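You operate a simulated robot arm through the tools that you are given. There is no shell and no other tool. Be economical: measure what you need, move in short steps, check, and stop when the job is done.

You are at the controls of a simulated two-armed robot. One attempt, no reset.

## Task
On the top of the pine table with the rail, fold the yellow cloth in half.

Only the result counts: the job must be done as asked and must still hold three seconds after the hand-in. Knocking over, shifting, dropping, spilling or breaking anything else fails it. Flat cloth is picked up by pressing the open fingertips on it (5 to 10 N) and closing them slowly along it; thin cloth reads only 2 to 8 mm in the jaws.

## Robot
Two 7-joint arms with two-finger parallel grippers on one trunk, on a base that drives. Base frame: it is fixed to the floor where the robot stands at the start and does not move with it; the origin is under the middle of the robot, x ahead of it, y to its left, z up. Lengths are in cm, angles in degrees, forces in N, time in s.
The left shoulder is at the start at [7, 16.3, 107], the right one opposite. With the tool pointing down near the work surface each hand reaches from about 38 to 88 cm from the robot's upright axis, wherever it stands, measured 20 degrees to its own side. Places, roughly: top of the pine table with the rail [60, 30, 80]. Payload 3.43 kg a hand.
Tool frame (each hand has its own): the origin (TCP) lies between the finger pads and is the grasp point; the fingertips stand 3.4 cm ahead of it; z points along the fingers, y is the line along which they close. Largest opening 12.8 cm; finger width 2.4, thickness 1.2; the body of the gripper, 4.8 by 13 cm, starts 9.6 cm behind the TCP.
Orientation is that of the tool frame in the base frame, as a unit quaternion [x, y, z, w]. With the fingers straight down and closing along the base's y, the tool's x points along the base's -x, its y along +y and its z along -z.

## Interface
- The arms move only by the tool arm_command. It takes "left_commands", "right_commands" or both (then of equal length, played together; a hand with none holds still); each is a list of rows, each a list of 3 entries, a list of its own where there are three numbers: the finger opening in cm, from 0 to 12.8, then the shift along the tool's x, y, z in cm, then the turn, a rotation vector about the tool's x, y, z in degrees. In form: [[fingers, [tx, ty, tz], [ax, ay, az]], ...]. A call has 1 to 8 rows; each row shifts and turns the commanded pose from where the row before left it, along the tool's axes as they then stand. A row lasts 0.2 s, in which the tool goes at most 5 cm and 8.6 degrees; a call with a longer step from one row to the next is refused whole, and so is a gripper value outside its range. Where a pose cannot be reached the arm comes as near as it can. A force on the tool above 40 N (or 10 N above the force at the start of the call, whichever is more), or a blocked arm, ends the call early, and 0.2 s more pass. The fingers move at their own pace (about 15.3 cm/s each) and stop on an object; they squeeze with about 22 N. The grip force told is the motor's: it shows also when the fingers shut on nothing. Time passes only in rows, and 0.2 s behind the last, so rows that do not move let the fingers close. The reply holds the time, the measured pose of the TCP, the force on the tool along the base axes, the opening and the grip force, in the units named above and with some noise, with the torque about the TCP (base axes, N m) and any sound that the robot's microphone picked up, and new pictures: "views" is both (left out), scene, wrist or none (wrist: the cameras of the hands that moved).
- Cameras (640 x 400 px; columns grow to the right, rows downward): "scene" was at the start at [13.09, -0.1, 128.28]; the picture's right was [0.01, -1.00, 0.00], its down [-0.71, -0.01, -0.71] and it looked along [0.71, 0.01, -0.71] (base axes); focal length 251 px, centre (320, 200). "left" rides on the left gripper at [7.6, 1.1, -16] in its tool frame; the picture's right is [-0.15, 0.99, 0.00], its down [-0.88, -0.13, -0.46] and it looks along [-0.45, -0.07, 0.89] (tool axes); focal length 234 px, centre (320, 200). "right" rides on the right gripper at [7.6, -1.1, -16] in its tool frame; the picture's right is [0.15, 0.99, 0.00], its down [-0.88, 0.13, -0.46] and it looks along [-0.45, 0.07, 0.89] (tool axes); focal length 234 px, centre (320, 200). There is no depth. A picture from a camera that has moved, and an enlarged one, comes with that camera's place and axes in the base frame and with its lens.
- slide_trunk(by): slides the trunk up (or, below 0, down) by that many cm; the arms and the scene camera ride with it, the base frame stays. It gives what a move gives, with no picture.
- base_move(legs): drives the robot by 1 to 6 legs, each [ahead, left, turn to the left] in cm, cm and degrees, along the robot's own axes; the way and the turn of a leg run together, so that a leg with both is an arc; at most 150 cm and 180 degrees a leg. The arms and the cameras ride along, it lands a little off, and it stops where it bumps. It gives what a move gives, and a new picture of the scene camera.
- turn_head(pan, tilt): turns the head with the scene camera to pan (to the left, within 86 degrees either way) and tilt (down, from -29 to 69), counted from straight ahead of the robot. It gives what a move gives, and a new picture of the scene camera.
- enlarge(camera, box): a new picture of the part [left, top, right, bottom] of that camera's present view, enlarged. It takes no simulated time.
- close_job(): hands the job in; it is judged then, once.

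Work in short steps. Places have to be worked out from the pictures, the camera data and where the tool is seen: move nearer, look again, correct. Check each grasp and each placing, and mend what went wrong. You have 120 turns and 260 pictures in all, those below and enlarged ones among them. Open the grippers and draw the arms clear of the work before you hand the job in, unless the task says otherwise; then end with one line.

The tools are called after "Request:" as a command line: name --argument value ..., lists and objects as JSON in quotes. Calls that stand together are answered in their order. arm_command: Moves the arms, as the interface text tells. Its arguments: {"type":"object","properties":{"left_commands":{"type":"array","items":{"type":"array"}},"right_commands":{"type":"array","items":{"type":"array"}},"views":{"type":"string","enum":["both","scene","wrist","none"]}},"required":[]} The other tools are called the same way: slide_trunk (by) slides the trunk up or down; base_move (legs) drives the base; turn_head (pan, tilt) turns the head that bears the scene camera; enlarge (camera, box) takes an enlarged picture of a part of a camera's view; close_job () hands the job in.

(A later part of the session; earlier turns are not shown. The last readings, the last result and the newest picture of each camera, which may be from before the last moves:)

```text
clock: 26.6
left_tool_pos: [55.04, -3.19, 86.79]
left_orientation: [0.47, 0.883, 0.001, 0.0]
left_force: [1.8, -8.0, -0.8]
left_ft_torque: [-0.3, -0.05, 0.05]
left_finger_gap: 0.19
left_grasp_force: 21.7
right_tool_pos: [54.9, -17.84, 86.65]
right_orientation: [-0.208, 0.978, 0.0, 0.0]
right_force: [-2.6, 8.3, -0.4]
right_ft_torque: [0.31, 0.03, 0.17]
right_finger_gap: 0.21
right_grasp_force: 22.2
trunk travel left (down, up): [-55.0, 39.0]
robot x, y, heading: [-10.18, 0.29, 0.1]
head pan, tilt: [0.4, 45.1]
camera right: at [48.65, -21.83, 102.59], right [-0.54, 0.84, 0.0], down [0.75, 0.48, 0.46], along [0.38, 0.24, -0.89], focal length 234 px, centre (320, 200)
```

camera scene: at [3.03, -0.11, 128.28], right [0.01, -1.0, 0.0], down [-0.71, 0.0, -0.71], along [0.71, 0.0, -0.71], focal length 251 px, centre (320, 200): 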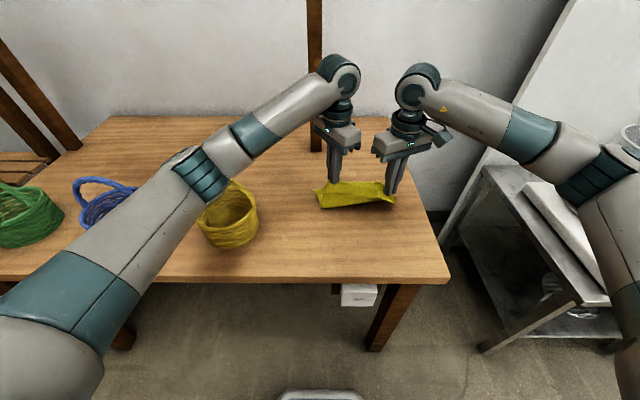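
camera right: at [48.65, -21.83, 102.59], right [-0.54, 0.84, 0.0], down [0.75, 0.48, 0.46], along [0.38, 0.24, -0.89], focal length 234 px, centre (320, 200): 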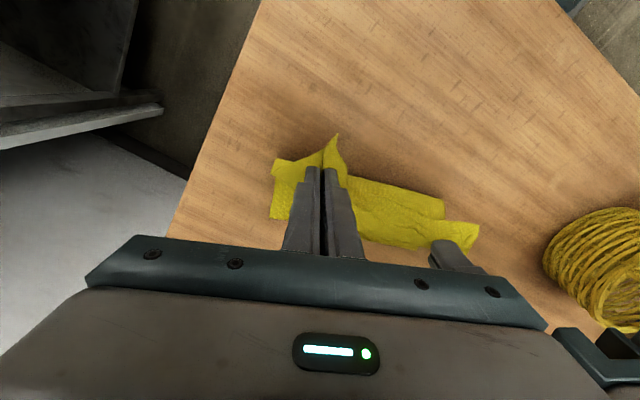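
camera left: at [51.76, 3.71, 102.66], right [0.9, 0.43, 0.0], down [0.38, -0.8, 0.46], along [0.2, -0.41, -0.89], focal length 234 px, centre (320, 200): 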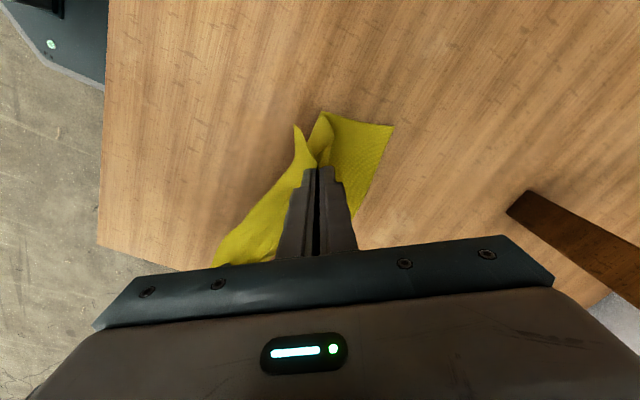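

Aligned, with 8 N tension between the hands. I relax the span slightly and continue the forward, downward part of the arc.

Request:
arm_command --left_commands '[[0, [-1.09, 1.08, 0.5], [0, 0, 0]], [0, [-0.84, 1.245, 0.5], [0, 0, 0]], [0, [-0.78, 1.16, 1], [0, 0, 0]], [0, [-0.78, 1.16, 1], [0, 0, 0]], [0, [-0.45, 0.66, 1], [0, 0, 0]], [0, [0, 0, 0], [0, 0, 0]]]' --right_commands '[[0, [-1.49, -0.34, 0.5], [0, 0, 0]], [0, [-1.37, -0.61, 0.5], [0, 0, 0]], [0, [-1.28, -0.57, 1], [0, 0, 0]], [0, [-1.28, -0.57, 1], [0, 0, 0]], [0, [-0.73, -0.33, 1], [0, 0, 0]], [0, [0, 0, 0], [0, 0, 0]]]'

```text
clock: 27.9
left_tool_pos: [61.61, -3.56, 82.65]
left_orientation: [0.469, 0.883, -0.001, 0.0]
left_force: [0.9, -2.0, 0.7]
left_ft_torque: [-0.09, -0.05, 0.01]
left_finger_gap: 0.18
left_grasp_force: 22.1
right_tool_pos: [61.67, -17.39, 82.56]
right_orientation: [-0.208, 0.978, 0.0, -0.001]
right_force: [-1.2, 3.1, -0.3]
right_ft_torque: [0.07, 0.02, 0.08]
right_finger_gap: 0.18
right_grasp_force: 21.8
trunk travel left (down, up): [-55.0, 39.0]
robot x, y, heading: [-9.98, 0.28, 0.3]
head pan, tilt: [0.4, 45.1]
camera scene: at [3.0, -0.11, 128.28], right [0.01, -1.0, 0.0], down [-0.71, 0.0, -0.71], along [0.71, 0.0, -0.71], focal length 251 px, centre (320, 200)
camera right: at [55.26, -21.53, 98.61], right [-0.54, 0.84, 0.0], down [0.75, 0.48, 0.46], along [0.38, 0.24, -0.89], focal length 234 px, centre (320, 200)
camera left: at [58.32, 3.38, 98.71], right [0.9, 0.43, 0.0], down [0.38, -0.8, 0.46], along [0.2, -0.41, -0.89], focal length 234 px, centre (320, 200)
```

scene: 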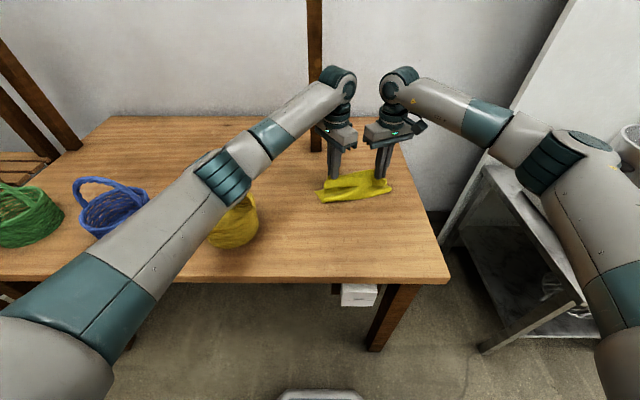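
right: 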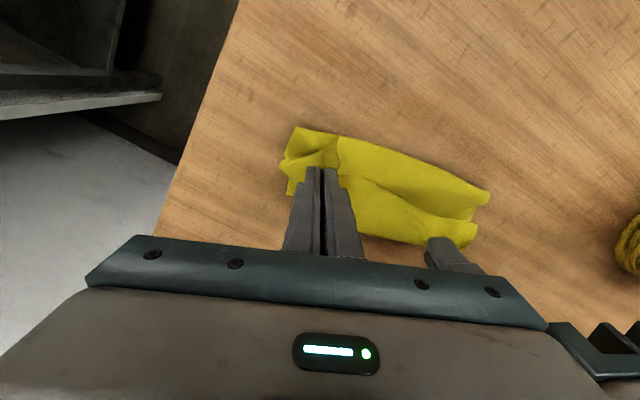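
left: 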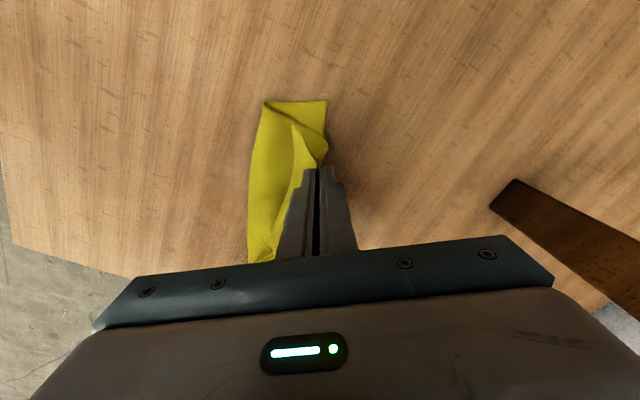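

I take a closer look at the fold before lowering.

Request:
enlarge --camera "scene" --box '[290, 140, 420, 221]'

Request:
enlarge --camera "right" --box '[250, 100, 510, 262]'

```text
4.92 times, centred on (355, 180) of scene
camera zoom: at [3.0, -0.11, 128.28], right [0.01, -1.0, 0.0], down [-0.71, 0.0, -0.71], along [0.71, 0.0, -0.71], focal length 1235 px, centre (148, 296)
```

zoom: 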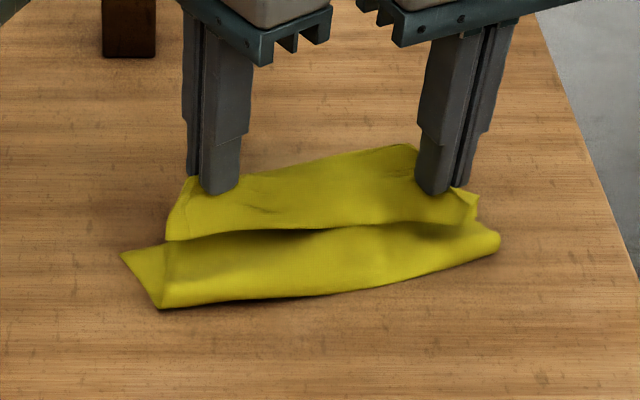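

```text
2.46 times, centred on (380, 181) of right
camera zoom: at [55.26, -21.53, 98.61], right [-0.54, 0.84, 0.0], down [0.75, 0.48, 0.46], along [0.38, 0.24, -0.89], focal length 576 px, centre (172, 247)
```

zoom: 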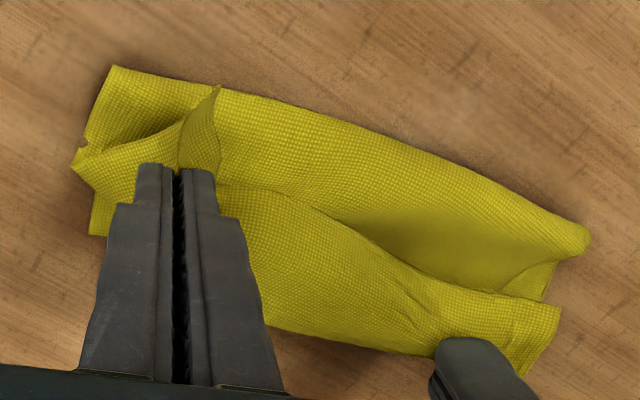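

The fold is in place with a small strip of the near edge hanging back toward the robot. I bring the grips a bit farther forward and down, then look before releasing.

Request:
arm_command --left_commands '[[0, [-0.5, 0.75, 0.6], [0, 0, 0]], [0, [-0.45, 0.66, 0.6], [0, 0, 0]], [0, [0, 0, 0], [0, 0, 0]]]' --right_commands '[[0, [-0.82, -0.37, 0.6], [0, 0, 0]], [0, [-0.73, -0.33, 0.6], [0, 0, 0]], [0, [0, 0, 0], [0, 0, 0]]]' --views "none"

Request:
arm_command --left_commands '[[0.6, [0, 0, 0], [0, 0, 0]], [1.5, [0, 0, 0], [0, 0, 0]], [2.5, [0, 0, -0.5], [0, 0, 0]], [2.5, [0, 0, -2], [0, 0, 0]], [2.5, [0, 0, -3], [0, 0, 0]], [2.5, [0, 0, -3], [0, 0, 0]], [2.5, [0, 0, 0], [0, 0, 0]]]' --right_commands '[[0.6, [0, 0, 0], [0, 0, 0]], [1.5, [0, 0, 0], [0, 0, 0]], [2.5, [0, 0, -0.5], [0, 0, 0]], [2.5, [0, 0, -2], [0, 0, 0]], [2.5, [0, 0, -3], [0, 0, 0]], [2.5, [0, 0, -3], [0, 0, 0]], [2.5, [0, 0, 0], [0, 0, 0]]]'

```text
clock: 28.8
left_tool_pos: [63.3, -3.39, 81.38]
left_orientation: [0.469, 0.883, 0.001, -0.001]
left_force: [0.5, -2.7, -0.4]
left_ft_torque: [-0.09, -0.02, 0.01]
left_finger_gap: 0.18
left_grasp_force: 22.1
right_tool_pos: [63.33, -17.34, 81.46]
right_orientation: [-0.209, 0.978, 0.0, 0.001]
right_force: [-0.3, 2.8, 0.6]
right_ft_torque: [0.12, 0.04, 0.09]
right_finger_gap: 0.21
right_grasp_force: 21.9
trunk travel left (down, up): [-55.0, 39.0]
robot x, y, heading: [-10.08, -0.12, -0.0]
head pan, tilt: [0.4, 45.1]
```

```text
clock: 30.4
left_tool_pos: [63.48, -3.59, 89.82]
left_orientation: [0.469, 0.883, 0.0, 0.0]
left_force: [0.4, 0.1, -1.0]
left_ft_torque: [0.0, 0.02, 0.02]
left_finger_gap: 2.51
left_grasp_force: 0.1
right_tool_pos: [63.32, -17.53, 89.9]
right_orientation: [-0.209, 0.978, 0.0, 0.0]
right_force: [0.1, 0.2, 0.2]
right_ft_torque: [-0.01, 0.01, 0.02]
right_finger_gap: 2.51
right_grasp_force: 0.1
trunk travel left (down, up): [-55.0, 39.0]
robot x, y, heading: [-9.91, 0.22, -0.1]
head pan, tilt: [0.4, 45.1]
camera scene: at [3.1, -0.12, 128.26], right [0.01, -1.0, 0.0], down [-0.71, 0.0, -0.7], along [0.7, 0.01, -0.71], focal length 251 px, centre (320, 200)
camera right: at [57.03, -21.58, 105.88], right [-0.54, 0.84, 0.0], down [0.75, 0.48, 0.45], along [0.38, 0.24, -0.89], focal length 234 px, centre (320, 200)
camera left: at [60.11, 3.36, 105.92], right [0.9, 0.43, 0.0], down [0.38, -0.8, 0.46], along [0.2, -0.41, -0.89], focal length 234 px, centre (320, 200)
```

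scene: 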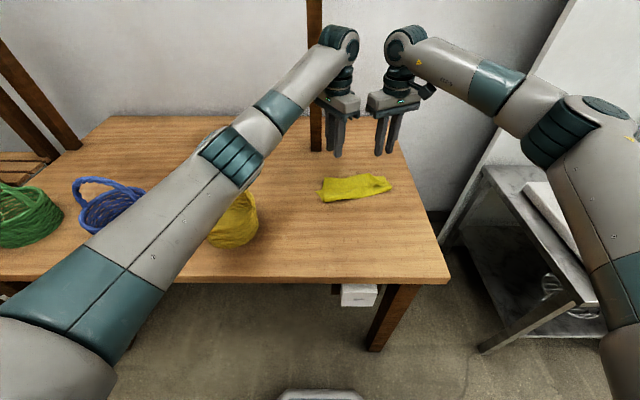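
right: 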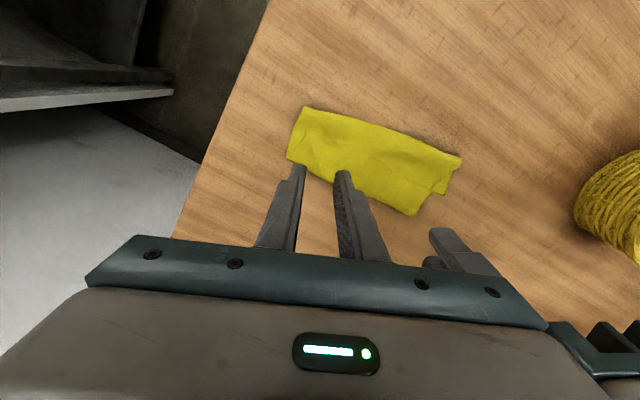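
left: 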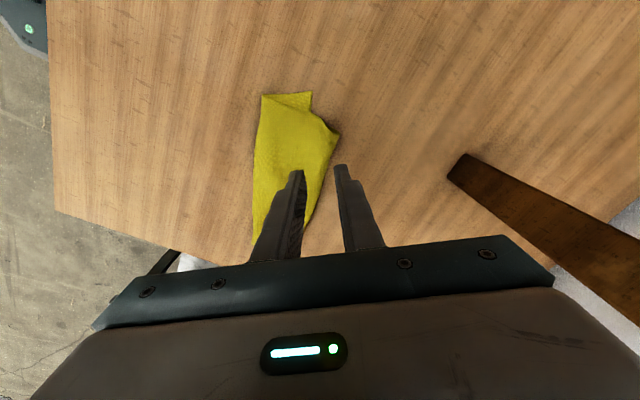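

Released. Let me look at the cloth's state enlarged from several cameras.

Request:
enlarge --camera "scene" --box '[305, 155, 405, 218]'

Request:
enlarge --camera "right" --box '[270, 90, 480, 221]'

Request:
enlarge --camera "left" --box '[200, 70, 400, 195]'

```text
6.35 times, centred on (355, 186) of scene
camera zoom: at [3.1, -0.12, 128.26], right [0.01, -1.0, 0.0], down [-0.71, 0.0, -0.7], along [0.7, 0.01, -0.71], focal length 1593 px, centre (98, 286)
```

zoom: 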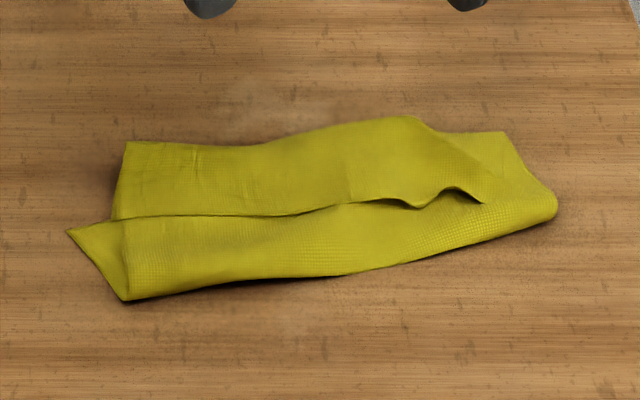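

```text
3.05 times, centred on (375, 156) of right
camera zoom: at [57.03, -21.58, 105.88], right [-0.54, 0.84, 0.0], down [0.75, 0.48, 0.45], along [0.38, 0.24, -0.89], focal length 714 px, centre (152, 336)
```

zoom: 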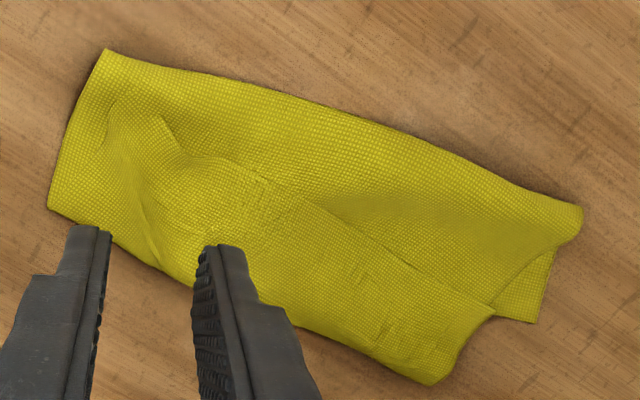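

```text
3.20 times, centred on (300, 132) of left
camera zoom: at [60.11, 3.36, 105.92], right [0.9, 0.43, 0.0], down [0.38, -0.8, 0.46], along [0.2, -0.41, -0.89], focal length 749 px, centre (384, 416)
```

zoom: 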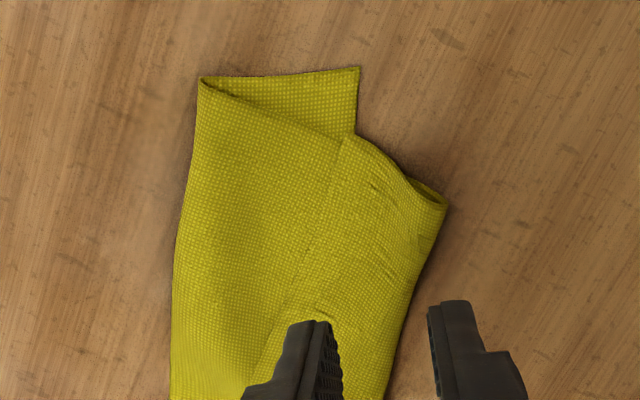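

The lower layer is only about 6 cm deep and the top edge strip is doubled back, so the fold needs correcting. I'll re-grip the top layer near its free edge (x≈60.5), after turning the left hand so it closes nearly along x, and descend close.

Request:
arm_command --left_commands '[[2.8, [1.2, -0.37, 0], [0, 0, 0]], [2.8, [0, 0, 0], [0, 0, 8]], [2.8, [0, 0, 0], [0, 0, 8]], [2.8, [0, 0, 0], [0, 0, 8]], [2.8, [0, 0, 3], [0, 0, 0]], [2.8, [0, 0, 3], [0, 0, 0]], [2.8, [0, 0, 2.5], [0, 0, 0]], [2.8, [0, 0, 0], [0, 0, 0]]]' --right_commands '[[2.8, [-0.08, 1.17, 0], [0, 0, 0]], [2.8, [0, 0, 0], [0, 0, 0]], [2.8, [0, 0, 0], [0, 0, 0]], [2.8, [0, 0, 0], [0, 0, 0]], [2.8, [0, 0, 3], [0, 0, 0]], [2.8, [0, 0, 3], [0, 0, 0]], [2.8, [0, 0, 2.5], [0, 0, 0]], [2.8, [0, 0, 0], [0, 0, 0]]]'

```text
clock: 32.1
left_tool_pos: [62.42, -2.66, 81.33]
left_orientation: [0.643, 0.766, 0.0, -0.001]
left_force: [0.6, 0.4, 0.6]
left_ft_torque: [-0.01, -0.01, -0.02]
left_finger_gap: 2.8
left_grasp_force: 0.0
right_tool_pos: [62.98, -16.37, 81.41]
right_orientation: [-0.208, 0.978, 0.0, 0.0]
right_force: [0.4, 0.4, -0.7]
right_ft_torque: [0.04, 0.0, 0.0]
right_finger_gap: 2.8
right_grasp_force: 0.1
trunk travel left (down, up): [-55.0, 39.0]
robot x, y, heading: [-10.05, 0.11, 0.1]
head pan, tilt: [0.4, 45.1]
camera scene: at [2.97, -0.1, 128.28], right [0.01, -1.0, 0.0], down [-0.71, 0.0, -0.71], along [0.71, 0.0, -0.71], focal length 251 px, centre (320, 200)
camera right: at [56.61, -20.41, 97.39], right [-0.54, 0.84, 0.0], down [0.75, 0.48, 0.46], along [0.38, 0.24, -0.89], focal length 234 px, centre (320, 200)
camera left: at [62.15, 4.97, 97.45], right [1.0, 0.03, 0.0], down [0.02, -0.89, 0.46], along [0.01, -0.46, -0.89], focal length 234 px, centre (320, 200)
```

scene: 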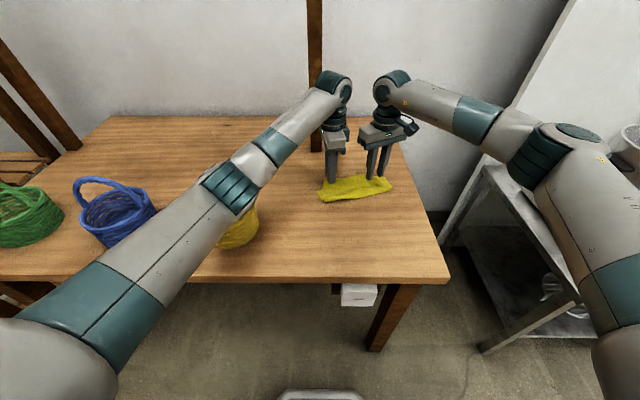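
right: 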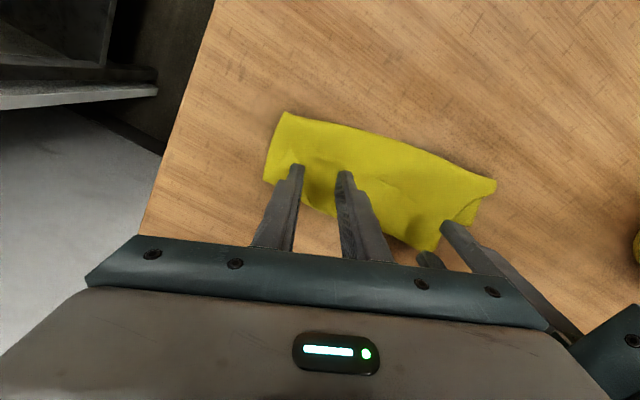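
left: 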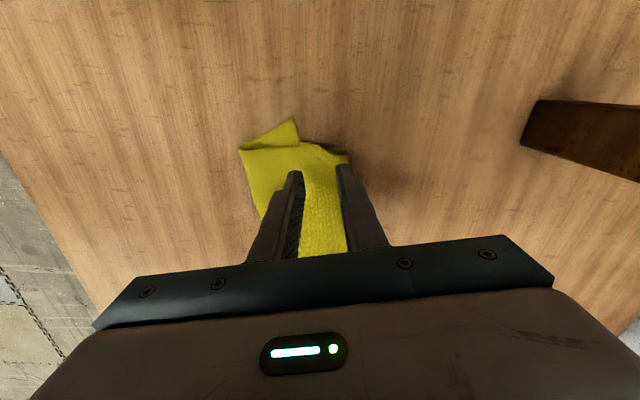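

I check finger placement relative to the top strip's edge, enlarged.

Request:
enlarge --camera "left" --box '[220, 100, 400, 212]'

Request:
enlarge --camera "right" --box '[250, 95, 500, 251]'

```text
3.56 times, centred on (310, 156) of left
camera zoom: at [62.15, 4.97, 97.45], right [1.0, 0.03, 0.0], down [0.02, -0.89, 0.46], along [0.01, -0.46, -0.89], focal length 833 px, centre (356, 356)
```

zoom: 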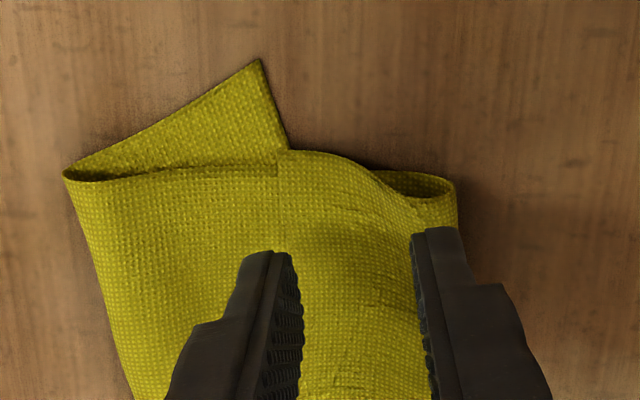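

```text
2.56 times, centred on (375, 173) of right
camera zoom: at [56.61, -20.41, 97.39], right [-0.54, 0.84, 0.0], down [0.75, 0.48, 0.46], along [0.38, 0.24, -0.89], focal length 600 px, centre (179, 269)
```

zoom: 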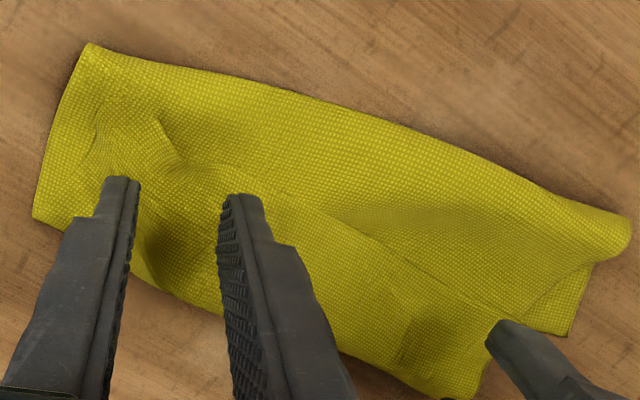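

Small corrections: left hand +0.2 x with a 2 cm opening, right hand +1.3 y, then down to contact.

Request:
arm_command --left_commands '[[2.0, [0, 0.2, 0], [0, 0, 0]], [2.0, [0, 0, 0.5], [0, 0, 0]], [2.0, [0, 0, 0.5], [0, 0, 0]], [2.0, [0, 0, 0.3], [0, 0, 0]], [2.0, [0, 0, 0], [0, 0, 0]]]' --right_commands '[[2.8, [-0.71, 1.1, 0], [0, 0, 0]], [2.8, [0, 0, 0.5], [0, 0, 0]], [2.8, [0, 0, 0.5], [0, 0, 0]], [2.8, [0, 0, 0.3], [0, 0, 0]], [2.8, [0, 0, 0], [0, 0, 0]]]' --views "none"

Request:
enlarge --camera "left" --box '[220, 100, 400, 212]'

Request:
enlarge --camera "right" --box '[250, 95, 500, 251]'

```text
clock: 33.4
left_tool_pos: [62.56, -2.66, 80.07]
left_orientation: [0.643, 0.766, 0.0, 0.0]
left_force: [0.1, 0.5, 0.8]
left_ft_torque: [0.03, 0.0, -0.01]
left_finger_gap: 1.99
left_grasp_force: 0.0
right_tool_pos: [63.13, -15.18, 80.02]
right_orientation: [-0.208, 0.978, 0.0, 0.0]
right_force: [0.1, 0.1, 0.0]
right_ft_torque: [0.03, -0.03, -0.02]
right_finger_gap: 2.8
right_grasp_force: 0.1
trunk travel left (down, up): [-55.0, 39.0]
robot x, y, heading: [-9.91, -0.07, -0.1]
head pan, tilt: [0.4, 45.1]
```

```text
3.56 times, centred on (310, 156) of left
camera zoom: at [62.32, 4.99, 96.14], right [1.0, 0.03, 0.0], down [0.02, -0.89, 0.46], along [0.01, -0.46, -0.89], focal length 833 px, centre (356, 356)
```

zoom: 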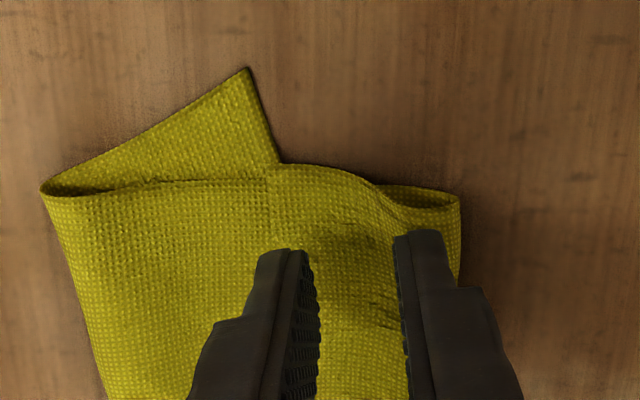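

```text
2.56 times, centred on (375, 173) of right
camera zoom: at [56.79, -19.16, 96.08], right [-0.54, 0.84, 0.0], down [0.75, 0.48, 0.46], along [0.38, 0.24, -0.89], focal length 600 px, centre (179, 269)
```

zoom: 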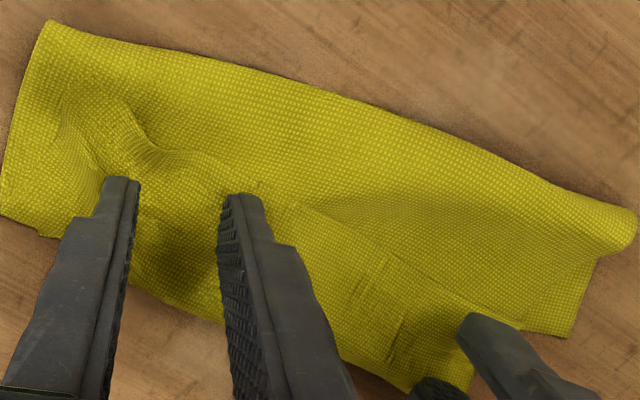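

Placement looks good on both. I descend in small steps to contact.

Request:
arm_command --left_commands '[[2.0, [0, 0, 0.2], [0, 0, 0]], [2.0, [0, 0, 0.2], [0, 0, 0]], [2.0, [0, 0, 0.2], [0, 0, 0]], [2.0, [0, 0, 0], [0, 0, 0]]]' --right_commands '[[2.8, [0, 0, 0.2], [0, 0, 0]], [2.8, [0, 0, 0.2], [0, 0, 0]], [2.8, [0, 0, 0.2], [0, 0, 0]], [2.8, [0, 0, 0], [0, 0, 0]]]' --views "none"

```text
clock: 34.4
left_tool_pos: [62.53, -2.73, 79.61]
left_orientation: [0.643, 0.766, 0.0, 0.0]
left_force: [-0.6, 0.1, 0.0]
left_ft_torque: [0.03, -0.01, -0.04]
left_finger_gap: 2.0
left_grasp_force: 0.0
right_tool_pos: [63.0, -15.11, 79.41]
right_orientation: [-0.208, 0.978, 0.0, 0.0]
right_force: [0.8, -0.3, 0.2]
right_ft_torque: [-0.01, 0.0, 0.0]
right_finger_gap: 2.79
right_grasp_force: 0.0
trunk travel left (down, up): [-55.0, 39.0]
robot x, y, heading: [-9.96, -0.02, 0.0]
head pan, tilt: [0.4, 45.1]
```

No force yet; two more small steps.

Request:
arm_command --left_commands '[[2.0, [0, 0, 0.2], [0, 0, 0]], [2.0, [0, 0, 0.15], [0, 0, 0]], [2.0, [0, 0, 0], [0, 0, 0]]]' --right_commands '[[2.8, [0, 0, 0.15], [0, 0, 0]], [2.8, [0, 0, 0.1], [0, 0, 0]], [2.8, [0, 0, 0], [0, 0, 0]]]' --views "none"

```text
clock: 35.1
left_tool_pos: [62.55, -2.66, 79.12]
left_orientation: [0.643, 0.766, 0.0, 0.0]
left_force: [0.5, 0.2, 0.7]
left_ft_torque: [0.0, 0.03, 0.01]
left_finger_gap: 2.01
left_grasp_force: 0.1
right_tool_pos: [63.18, -14.99, 79.18]
right_orientation: [-0.208, 0.978, 0.0, 0.0]
right_force: [-0.6, 0.3, -1.0]
right_ft_torque: [0.0, -0.01, -0.03]
right_finger_gap: 2.77
right_grasp_force: 0.0
trunk travel left (down, up): [-55.0, 39.0]
robot x, y, heading: [-9.7, -0.12, -0.1]
head pan, tilt: [0.4, 45.1]
```

Still free; continuing down with a look.

Request:
arm_command --left_commands '[[2.0, [0, 0, 0.15], [0, 0, 0]], [2.0, [0, 0, 0.1], [0, 0, 0]], [2.0, [0, 0, 0], [0, 0, 0]]]' --right_commands '[[2.8, [0, 0, 0.15], [0, 0, 0]], [2.8, [0, 0, 0.1], [0, 0, 0]], [2.8, [0, 0, 0], [0, 0, 0]]]' --views "none"

Request:
enlarge --camera "left" --box '[220, 100, 400, 212]'

Request:
enlarge --camera "right" --box '[250, 95, 500, 251]'

```text
clock: 36.0
left_tool_pos: [62.58, -2.51, 78.84]
left_orientation: [0.643, 0.766, -0.001, 0.0]
left_force: [-1.0, -0.2, 0.0]
left_ft_torque: [0.0, -0.01, 0.03]
left_finger_gap: 2.0
left_grasp_force: 0.1
right_tool_pos: [63.14, -15.13, 79.01]
right_orientation: [-0.208, 0.978, 0.001, 0.001]
right_force: [-0.2, -0.4, 0.0]
right_ft_torque: [-0.01, 0.04, 0.03]
right_finger_gap: 2.79
right_grasp_force: 0.1
trunk travel left (down, up): [-55.0, 39.0]
robot x, y, heading: [-9.79, 0.33, -0.1]
head pan, tilt: [0.4, 45.1]
```

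```text
3.56 times, centred on (310, 156) of left
camera zoom: at [62.37, 5.0, 94.95], right [1.0, 0.03, 0.0], down [0.02, -0.89, 0.46], along [0.01, -0.46, -0.89], focal length 833 px, centre (356, 356)
```

zoom: 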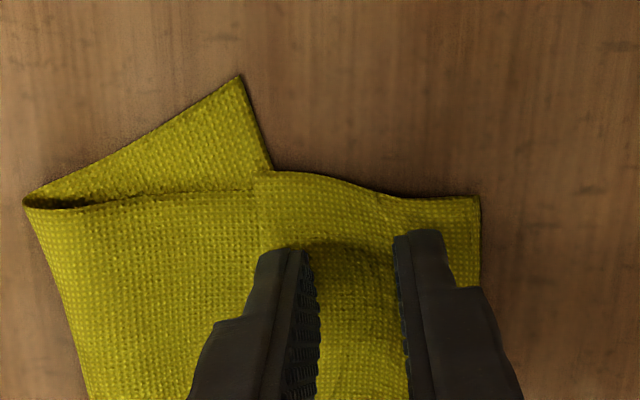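

```text
2.56 times, centred on (375, 173) of right
camera zoom: at [56.76, -19.2, 95.03], right [-0.54, 0.84, 0.0], down [0.75, 0.48, 0.46], along [0.38, 0.24, -0.89], focal length 600 px, centre (179, 269)
```

zoom: 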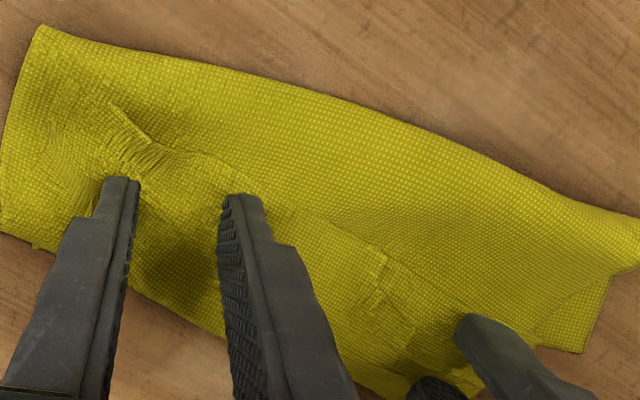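

The fingertips visibly compress the top strip with almost no force. One more slight press and then a slow close.

Request:
arm_command --left_commands '[[2.0, [0, 0, 0.15], [0, 0, 0]], [1.7, [0, 0, 0], [0, 0, 0]], [1.4, [0, 0, 0], [0, 0, 0]], [1.1, [0, 0, 0], [0, 0, 0]], [0.8, [0, 0, 0], [0, 0, 0]], [0.5, [0, 0, 0], [0, 0, 0]], [0.2, [0, 0, 0], [0, 0, 0]], [0, [0, 0, 0], [0, 0, 0]]]' --right_commands '[[2.8, [0, 0, 0.25], [0, 0, 0]], [2.4, [0, 0, 0], [0, 0, 0]], [2.0, [0, 0, 0], [0, 0, 0]], [1.6, [0, 0, 0], [0, 0, 0]], [1.2, [0, 0, 0], [0, 0, 0]], [0.8, [0, 0, 0], [0, 0, 0]], [0.4, [0, 0, 0], [0, 0, 0]], [0, [0, 0, 0], [0, 0, 0]]]' --views "none"

Request:
arm_command --left_commands '[[0, [0, 0, 0], [0, 0, 0]], [0, [0, 0, -1], [0, 0, 0]], [0, [0, 0, -1], [0, 0, 0]], [0, [0, 0, 0], [0, 0, 0]]]' --right_commands '[[0, [0, 0, 0], [0, 0, 0]], [0, [0, 0, -1], [0, 0, 0]], [0, [0, 0, -1], [0, 0, 0]], [0, [0, 0, 0], [0, 0, 0]]]'

```text
clock: 37.8
left_tool_pos: [62.57, -2.58, 78.89]
left_orientation: [0.643, 0.766, 0.0, 0.0]
left_force: [-0.3, 0.2, 0.4]
left_ft_torque: [-0.01, 0.0, -0.03]
left_finger_gap: 0.01
left_grasp_force: 23.0
right_tool_pos: [63.2, -15.21, 78.74]
right_orientation: [-0.208, 0.978, 0.001, 0.0]
right_force: [0.7, -0.4, 0.4]
right_ft_torque: [0.02, -0.01, 0.0]
right_finger_gap: 0.0
right_grasp_force: 21.9
trunk travel left (down, up): [-55.0, 39.0]
robot x, y, heading: [-10.07, 0.22, -0.1]
head pan, tilt: [0.4, 45.1]
```

```text
clock: 38.8
left_tool_pos: [62.52, -2.67, 80.75]
left_orientation: [0.642, 0.766, 0.0, 0.0]
left_force: [0.5, 0.2, -0.4]
left_ft_torque: [0.01, 0.0, -0.02]
left_finger_gap: 0.0
left_grasp_force: 22.2
right_tool_pos: [63.18, -15.13, 80.88]
right_orientation: [-0.208, 0.978, 0.001, 0.0]
right_force: [1.1, 0.7, 0.1]
right_ft_torque: [0.0, 0.0, 0.01]
right_finger_gap: 0.0
right_grasp_force: 22.0
trunk travel left (down, up): [-55.0, 39.0]
robot x, y, heading: [-10.31, 0.18, 0.1]
head pan, tilt: [0.4, 45.1]
camera scene: at [3.04, -0.11, 128.27], right [0.01, -1.0, 0.0], down [-0.71, 0.0, -0.7], along [0.7, 0.0, -0.71], focal length 251 px, centre (320, 200)
camera right: at [56.81, -19.17, 96.77], right [-0.54, 0.84, 0.0], down [0.75, 0.48, 0.46], along [0.38, 0.24, -0.89], focal length 234 px, centre (320, 200)
camera left: at [62.33, 4.97, 96.88], right [1.0, 0.03, 0.0], down [0.02, -0.89, 0.46], along [0.01, -0.46, -0.89], focal length 234 px, centre (320, 200)
```

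scene: 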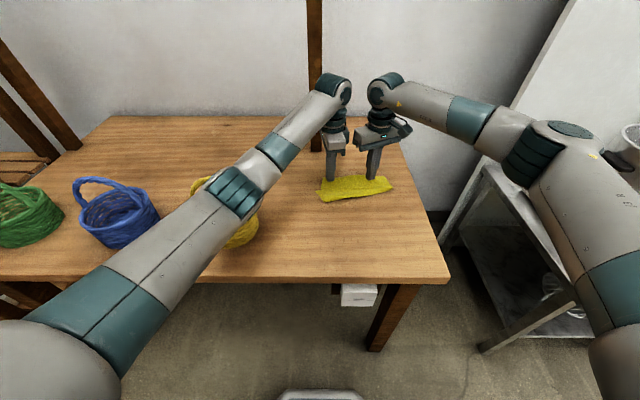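
right: 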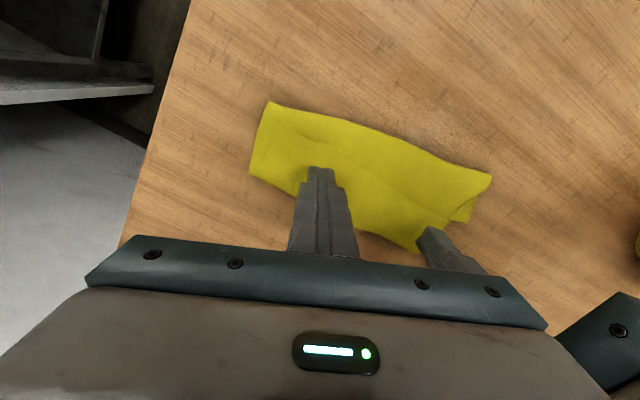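
left: 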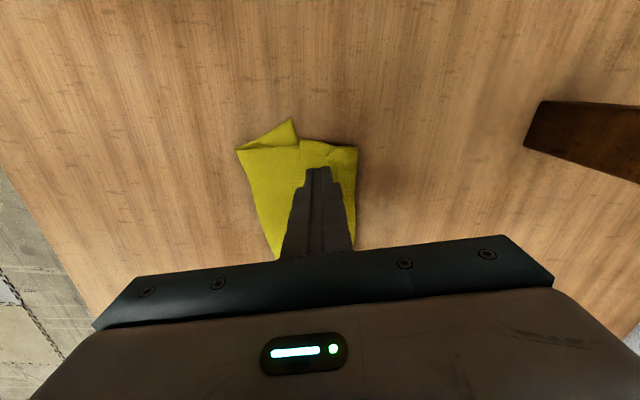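

Both slipped because the press was too light. I reopen and press harder, aiming for 5–10 N.

Request:
arm_command --left_commands '[[2.4, [0, 0, 0], [0, 0, 0]], [2.4, [0, 0, 1], [0, 0, 0]], [2.4, [0, 0, 1], [0, 0, 0]], [2.4, [0, 0, 0.15], [0, 0, 0]], [2.4, [0, 0, 0.15], [0, 0, 0]], [2.4, [0, 0, 0], [0, 0, 0]]]' --right_commands '[[3.0, [0, 0, 0], [0, 0, 0]], [3.0, [0, 0, 1], [0, 0, 0]], [3.0, [0, 0, 1], [0, 0, 0]], [3.0, [0, 0, 0.15], [0, 0, 0]], [3.0, [0, 0, 0.1], [0, 0, 0]], [3.0, [0, 0, 0], [0, 0, 0]]]' --views "none"

Request:
enlarge --camera "left" --box '[220, 100, 400, 212]'

Request:
enlarge --camera "right" --box '[250, 95, 500, 251]'

```text
clock: 40.1
left_tool_pos: [62.43, -2.65, 78.58]
left_orientation: [0.643, 0.766, 0.001, 0.001]
left_force: [1.7, 0.0, 6.8]
left_ft_torque: [-0.02, 0.06, 0.02]
left_finger_gap: 2.35
left_grasp_force: 0.1
right_tool_pos: [63.16, -15.05, 78.73]
right_orientation: [-0.208, 0.978, 0.0, 0.001]
right_force: [0.8, -0.9, 5.7]
right_ft_torque: [-0.03, -0.05, -0.03]
right_finger_gap: 2.97
right_grasp_force: 0.1
trunk travel left (down, up): [-55.0, 39.0]
robot x, y, heading: [-10.07, 0.09, -0.2]
head pan, tilt: [0.4, 45.1]
```

```text
3.56 times, centred on (310, 156) of left
camera zoom: at [62.27, 4.98, 94.66], right [1.0, 0.03, 0.0], down [0.02, -0.89, 0.46], along [0.01, -0.46, -0.89], focal length 833 px, centre (356, 356)
```

zoom: 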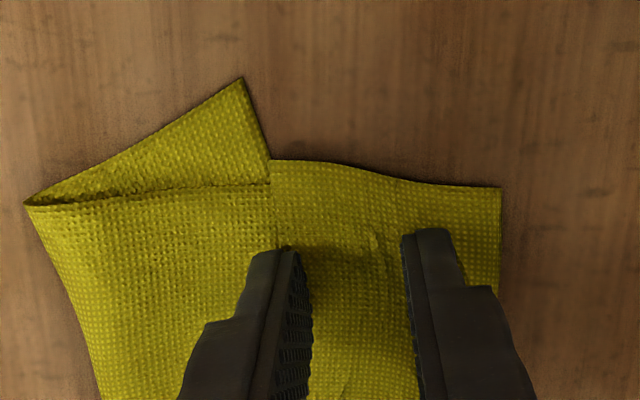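

```text
2.56 times, centred on (375, 173) of right
camera zoom: at [56.7, -19.19, 94.62], right [-0.54, 0.84, 0.0], down [0.75, 0.48, 0.46], along [0.39, 0.24, -0.89], focal length 600 px, centre (179, 269)
```

zoom: 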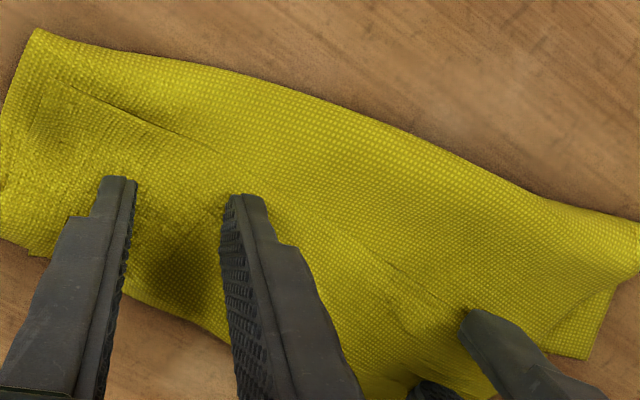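

Now 6–7 N on each hand and the strip is flat under the fingers. Closing slowly.

Request:
arm_command --left_commands '[[2.1, [0, 0, 0], [0, 0, 0]], [1.8, [0, 0, 0], [0, 0, 0]], [1.5, [0, 0, 0], [0, 0, 0]], [1.2, [0, 0, 0], [0, 0, 0]], [0.9, [0, 0, 0], [0, 0, 0]], [0.6, [0, 0, 0], [0, 0, 0]], [0.3, [0, 0, 0], [0, 0, 0]], [0, [0, 0, 0], [0, 0, 0]]]' --right_commands '[[2.6, [0, 0, 0], [0, 0, 0]], [2.2, [0, 0, 0], [0, 0, 0]], [1.8, [0, 0, 0], [0, 0, 0]], [1.4, [0, 0, 0], [0, 0, 0]], [1.0, [0, 0, 0], [0, 0, 0]], [0.6, [0, 0, 0], [0, 0, 0]], [0.3, [0, 0, 0], [0, 0, 0]], [0, [0, 0, 0], [0, 0, 0]]]' --views "none"

Request:
arm_command --left_commands '[[0, [0, 0, 0], [0, 0, 0]], [0, [0, 0, -1], [0, 0, 0]], [0, [0, 0, -1], [0, 0, 0]], [0, [0, 0, 0], [0, 0, 0]]]' --right_commands '[[0, [0, 0, 0], [0, 0, 0]], [0, [0, 0, -1], [0, 0, 0]], [0, [0, 0, -1], [0, 0, 0]], [0, [0, 0, 0], [0, 0, 0]]]'

```text
clock: 42.0
left_tool_pos: [62.52, -2.6, 78.62]
left_orientation: [0.643, 0.766, 0.001, 0.0]
left_force: [-2.7, -0.7, 9.9]
left_ft_torque: [-0.03, 0.09, 0.0]
left_finger_gap: 0.0
left_grasp_force: 22.1
right_tool_pos: [63.02, -15.12, 78.55]
right_orientation: [-0.208, 0.978, 0.0, 0.001]
right_force: [-0.4, 1.0, 4.6]
right_ft_torque: [0.01, 0.0, -0.02]
right_finger_gap: 0.19
right_grasp_force: 22.0
trunk travel left (down, up): [-55.0, 39.0]
robot x, y, heading: [-9.89, -0.2, -0.1]
head pan, tilt: [0.4, 45.1]
```

```text
clock: 43.0
left_tool_pos: [62.57, -2.7, 80.41]
left_orientation: [0.643, 0.766, -0.001, -0.001]
left_force: [-0.7, 0.4, -0.3]
left_ft_torque: [0.0, -0.02, 0.0]
left_finger_gap: 0.0
left_grasp_force: 21.9
right_tool_pos: [63.17, -15.15, 80.55]
right_orientation: [-0.207, 0.978, 0.0, 0.0]
right_force: [0.4, -0.3, 0.2]
right_ft_torque: [0.0, 0.01, 0.01]
right_finger_gap: 0.15
right_grasp_force: 22.2
trunk travel left (down, up): [-55.0, 39.0]
robot x, y, heading: [-10.21, -0.04, 0.1]
head pan, tilt: [0.4, 45.1]
camera scene: at [3.07, -0.11, 128.26], right [0.01, -1.0, 0.0], down [-0.71, 0.0, -0.7], along [0.7, 0.0, -0.71], focal length 251 px, centre (320, 200)
camera right: at [56.82, -19.2, 96.49], right [-0.54, 0.84, 0.0], down [0.75, 0.48, 0.46], along [0.38, 0.24, -0.89], focal length 234 px, centre (320, 200)
camera left: at [62.35, 4.98, 96.42], right [1.0, 0.03, 0.0], down [0.02, -0.89, 0.46], along [0.01, -0.46, -0.89], focal length 234 px, centre (320, 200)
```

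scene: 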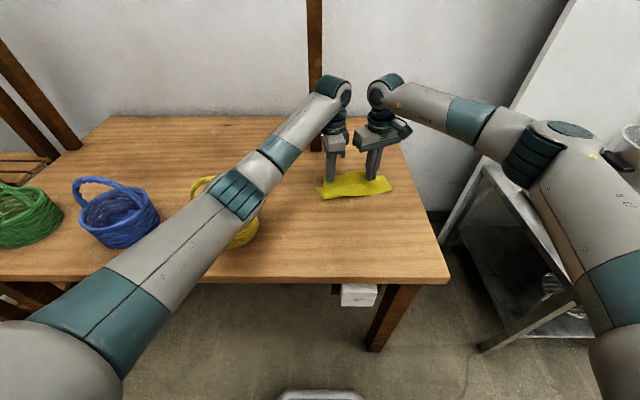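
right: 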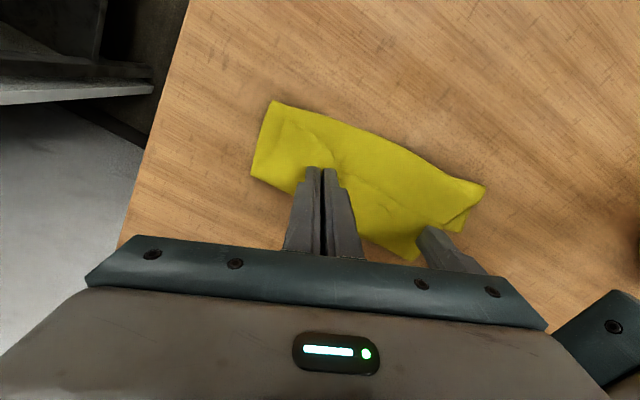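
left: 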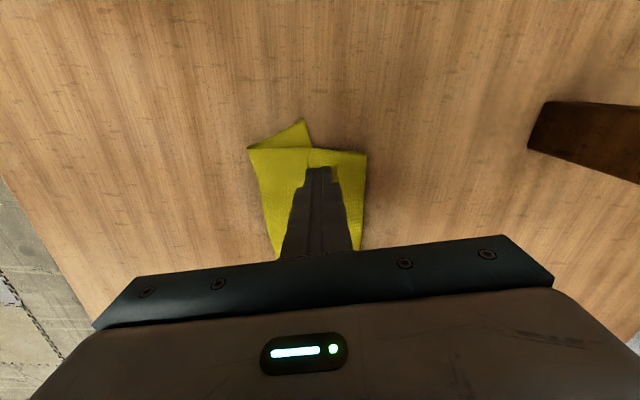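

The right hand holds the strip; the left slipped again. I retry the left with a wider 3.4 cm opening centred on the strip (x≈62.95) and a firmer press.

Request:
arm_command --left_commands '[[3.4, [0, 0.4, 0], [0, 0, 0]], [3.4, [0, 0, 0.8], [0, 0, 0]], [3.4, [0, 0, 0.8], [0, 0, 0]], [3.4, [0, 0, 0.25], [0, 0, 0]], [3.4, [0, 0, 0.2], [0, 0, 0]], [3.4, [0, 0, 0], [0, 0, 0]]]' --views "none"

Request:
enlarge --camera "left" --box '[220, 100, 400, 212]'

```text
clock: 44.4
left_tool_pos: [63.06, -2.57, 78.54]
left_orientation: [0.643, 0.766, 0.0, 0.001]
left_force: [1.6, 0.4, 8.1]
left_ft_torque: [0.03, -0.03, 0.0]
left_finger_gap: 3.42
left_grasp_force: 0.0
right_tool_pos: [63.12, -15.23, 80.53]
right_orientation: [-0.209, 0.978, 0.0, -0.001]
right_force: [-0.5, 0.4, -0.6]
right_ft_torque: [0.02, 0.03, -0.03]
right_finger_gap: 0.15
right_grasp_force: 22.1
trunk travel left (down, up): [-55.0, 39.0]
robot x, y, heading: [-9.9, 0.13, -0.1]
head pan, tilt: [0.4, 45.1]
```

```text
3.56 times, centred on (310, 156) of left
camera zoom: at [62.68, 5.07, 94.62], right [1.0, 0.03, 0.0], down [0.02, -0.89, 0.46], along [0.01, -0.46, -0.89], focal length 833 px, centre (356, 356)
```

zoom: 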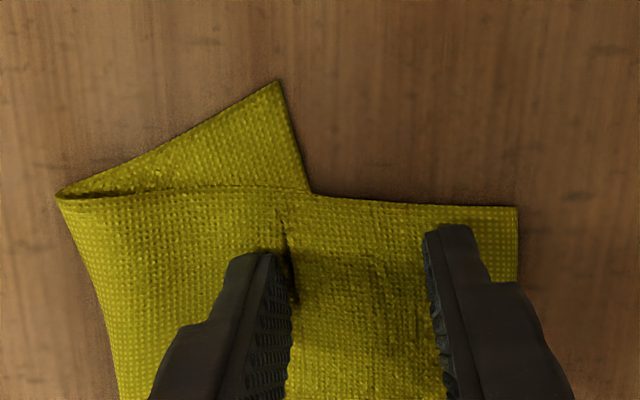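

The near finger sits just off the strip's edge (edge at pixel 285). I lift a little, shift +1.0 cm, narrow to 3.0, and press again.

Request:
arm_command --left_commands '[[3.0, [0, 0, -0.5], [0, 0, 0]], [3.0, [0, 1.05, 0], [0, 0, 0]], [3.0, [0, 0, 0.3], [0, 0, 0]], [3.0, [0, 0, 0.2], [0, 0, 0]], [3.0, [0, 0, 0.03], [0, 0, 0]], [3.0, [0, 0, 0], [0, 0, 0]]]' --views "none"

Request:
enlarge --camera "left" --box '[220, 100, 400, 212]'

```text
clock: 45.8
left_tool_pos: [63.99, -2.38, 78.48]
left_orientation: [0.642, 0.766, 0.0, 0.0]
left_force: [2.1, 0.8, 12.3]
left_ft_torque: [0.06, 0.03, 0.0]
left_finger_gap: 2.99
left_grasp_force: 0.1
right_tool_pos: [63.03, -15.04, 80.59]
right_orientation: [-0.208, 0.978, -0.001, 0.0]
right_force: [-0.3, 0.3, -0.6]
right_ft_torque: [-0.01, -0.03, 0.01]
right_finger_gap: 0.18
right_grasp_force: 21.7
trunk travel left (down, up): [-55.0, 39.0]
robot x, y, heading: [-10.06, -0.09, 0.1]
head pan, tilt: [0.4, 45.1]
```

```text
3.56 times, centred on (310, 156) of left
camera zoom: at [63.71, 5.27, 94.61], right [1.0, 0.03, 0.0], down [0.02, -0.89, 0.46], along [0.01, -0.46, -0.89], focal length 833 px, centre (356, 356)
```

zoom: 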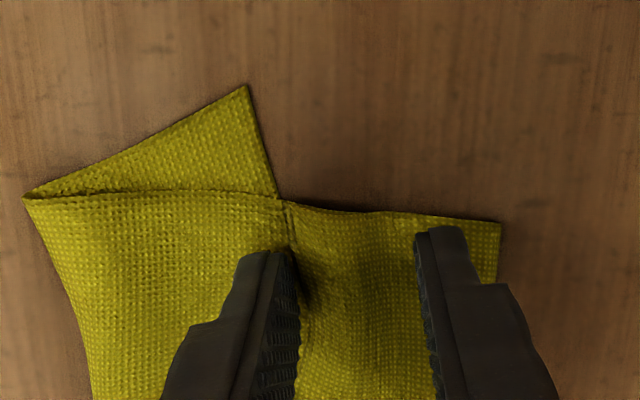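

The finger dragged the strip along. I lift clear by 1.5 cm, shift, and come straight down.

Request:
arm_command --left_commands '[[3.0, [0, 0, -1.5], [0, 0, 0]], [3.0, [0, 0, 0], [0, 0, 0]], [3.0, [0, 0.7, 0], [0, 0, 0]], [3.0, [0, 0, 0.5], [0, 0, 0]], [3.0, [0, 0, 0], [0, 0, 0]]]' --views "none"

Request:
enlarge --camera "left" --box '[220, 100, 400, 212]'

```text
clock: 47.0
left_tool_pos: [64.65, -2.26, 79.39]
left_orientation: [0.643, 0.766, 0.001, 0.0]
left_force: [0.2, -0.6, 0.4]
left_ft_torque: [0.01, 0.02, 0.0]
left_finger_gap: 2.99
left_grasp_force: 0.0
right_tool_pos: [63.06, -15.15, 80.49]
right_orientation: [-0.208, 0.978, -0.001, 0.0]
right_force: [-0.3, -0.4, -0.3]
right_ft_torque: [0.01, 0.01, 0.0]
right_finger_gap: 0.17
right_grasp_force: 22.2
trunk travel left (down, up): [-55.0, 39.0]
robot x, y, heading: [-9.88, 0.24, 0.0]
head pan, tilt: [0.4, 45.1]
```

```text
3.56 times, centred on (310, 156) of left
camera zoom: at [64.48, 5.36, 95.42], right [1.0, 0.03, 0.0], down [0.02, -0.89, 0.46], along [0.01, -0.46, -0.89], focal length 833 px, centre (356, 356)
```

zoom: 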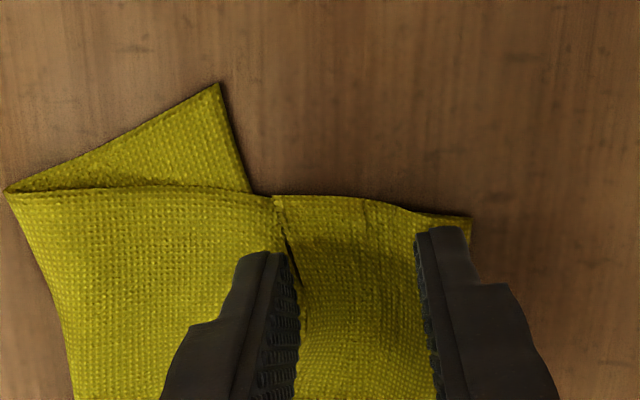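

The strip is about 4.9 cm wide; I centre the left fingers on it (+0.65 cm) with a 2.4 cm opening, and press from above.

Request:
arm_command --left_commands '[[2.4, [0, 0, -0.8], [0, 0, 0]], [2.4, [0, 0.65, 0], [0, 0, 0]], [2.4, [0, 0, 0.8], [0, 0, 0]], [2.4, [0, 0, 0.5], [0, 0, 0]], [2.4, [0, 0, 0.3], [0, 0, 0]], [2.4, [0, 0, 0.15], [0, 0, 0]], [2.4, [0, 0, 0], [0, 0, 0]]]' --views "none"

Request:
enlarge --camera "left" --box '[220, 100, 400, 212]'

```text
clock: 48.5
left_tool_pos: [65.14, -2.25, 78.63]
left_orientation: [0.643, 0.766, 0.001, 0.0]
left_force: [0.0, 0.9, 6.9]
left_ft_torque: [0.01, 0.15, -0.01]
left_finger_gap: 2.36
left_grasp_force: 0.0
right_tool_pos: [63.1, -15.23, 80.67]
right_orientation: [-0.207, 0.978, -0.001, 0.0]
right_force: [0.2, -0.5, 0.5]
right_ft_torque: [0.02, 0.01, -0.03]
right_finger_gap: 0.14
right_grasp_force: 22.0
trunk travel left (down, up): [-55.0, 39.0]
robot x, y, heading: [-9.74, -0.05, -0.1]
head pan, tilt: [0.4, 45.1]
```

```text
3.56 times, centred on (310, 156) of left
camera zoom: at [65.04, 5.47, 94.64], right [1.0, 0.03, 0.0], down [0.02, -0.89, 0.46], along [0.01, -0.46, -0.89], focal length 833 px, centre (356, 356)
```

zoom: 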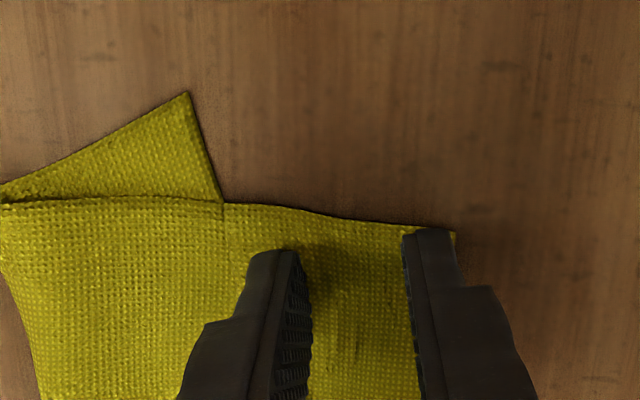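

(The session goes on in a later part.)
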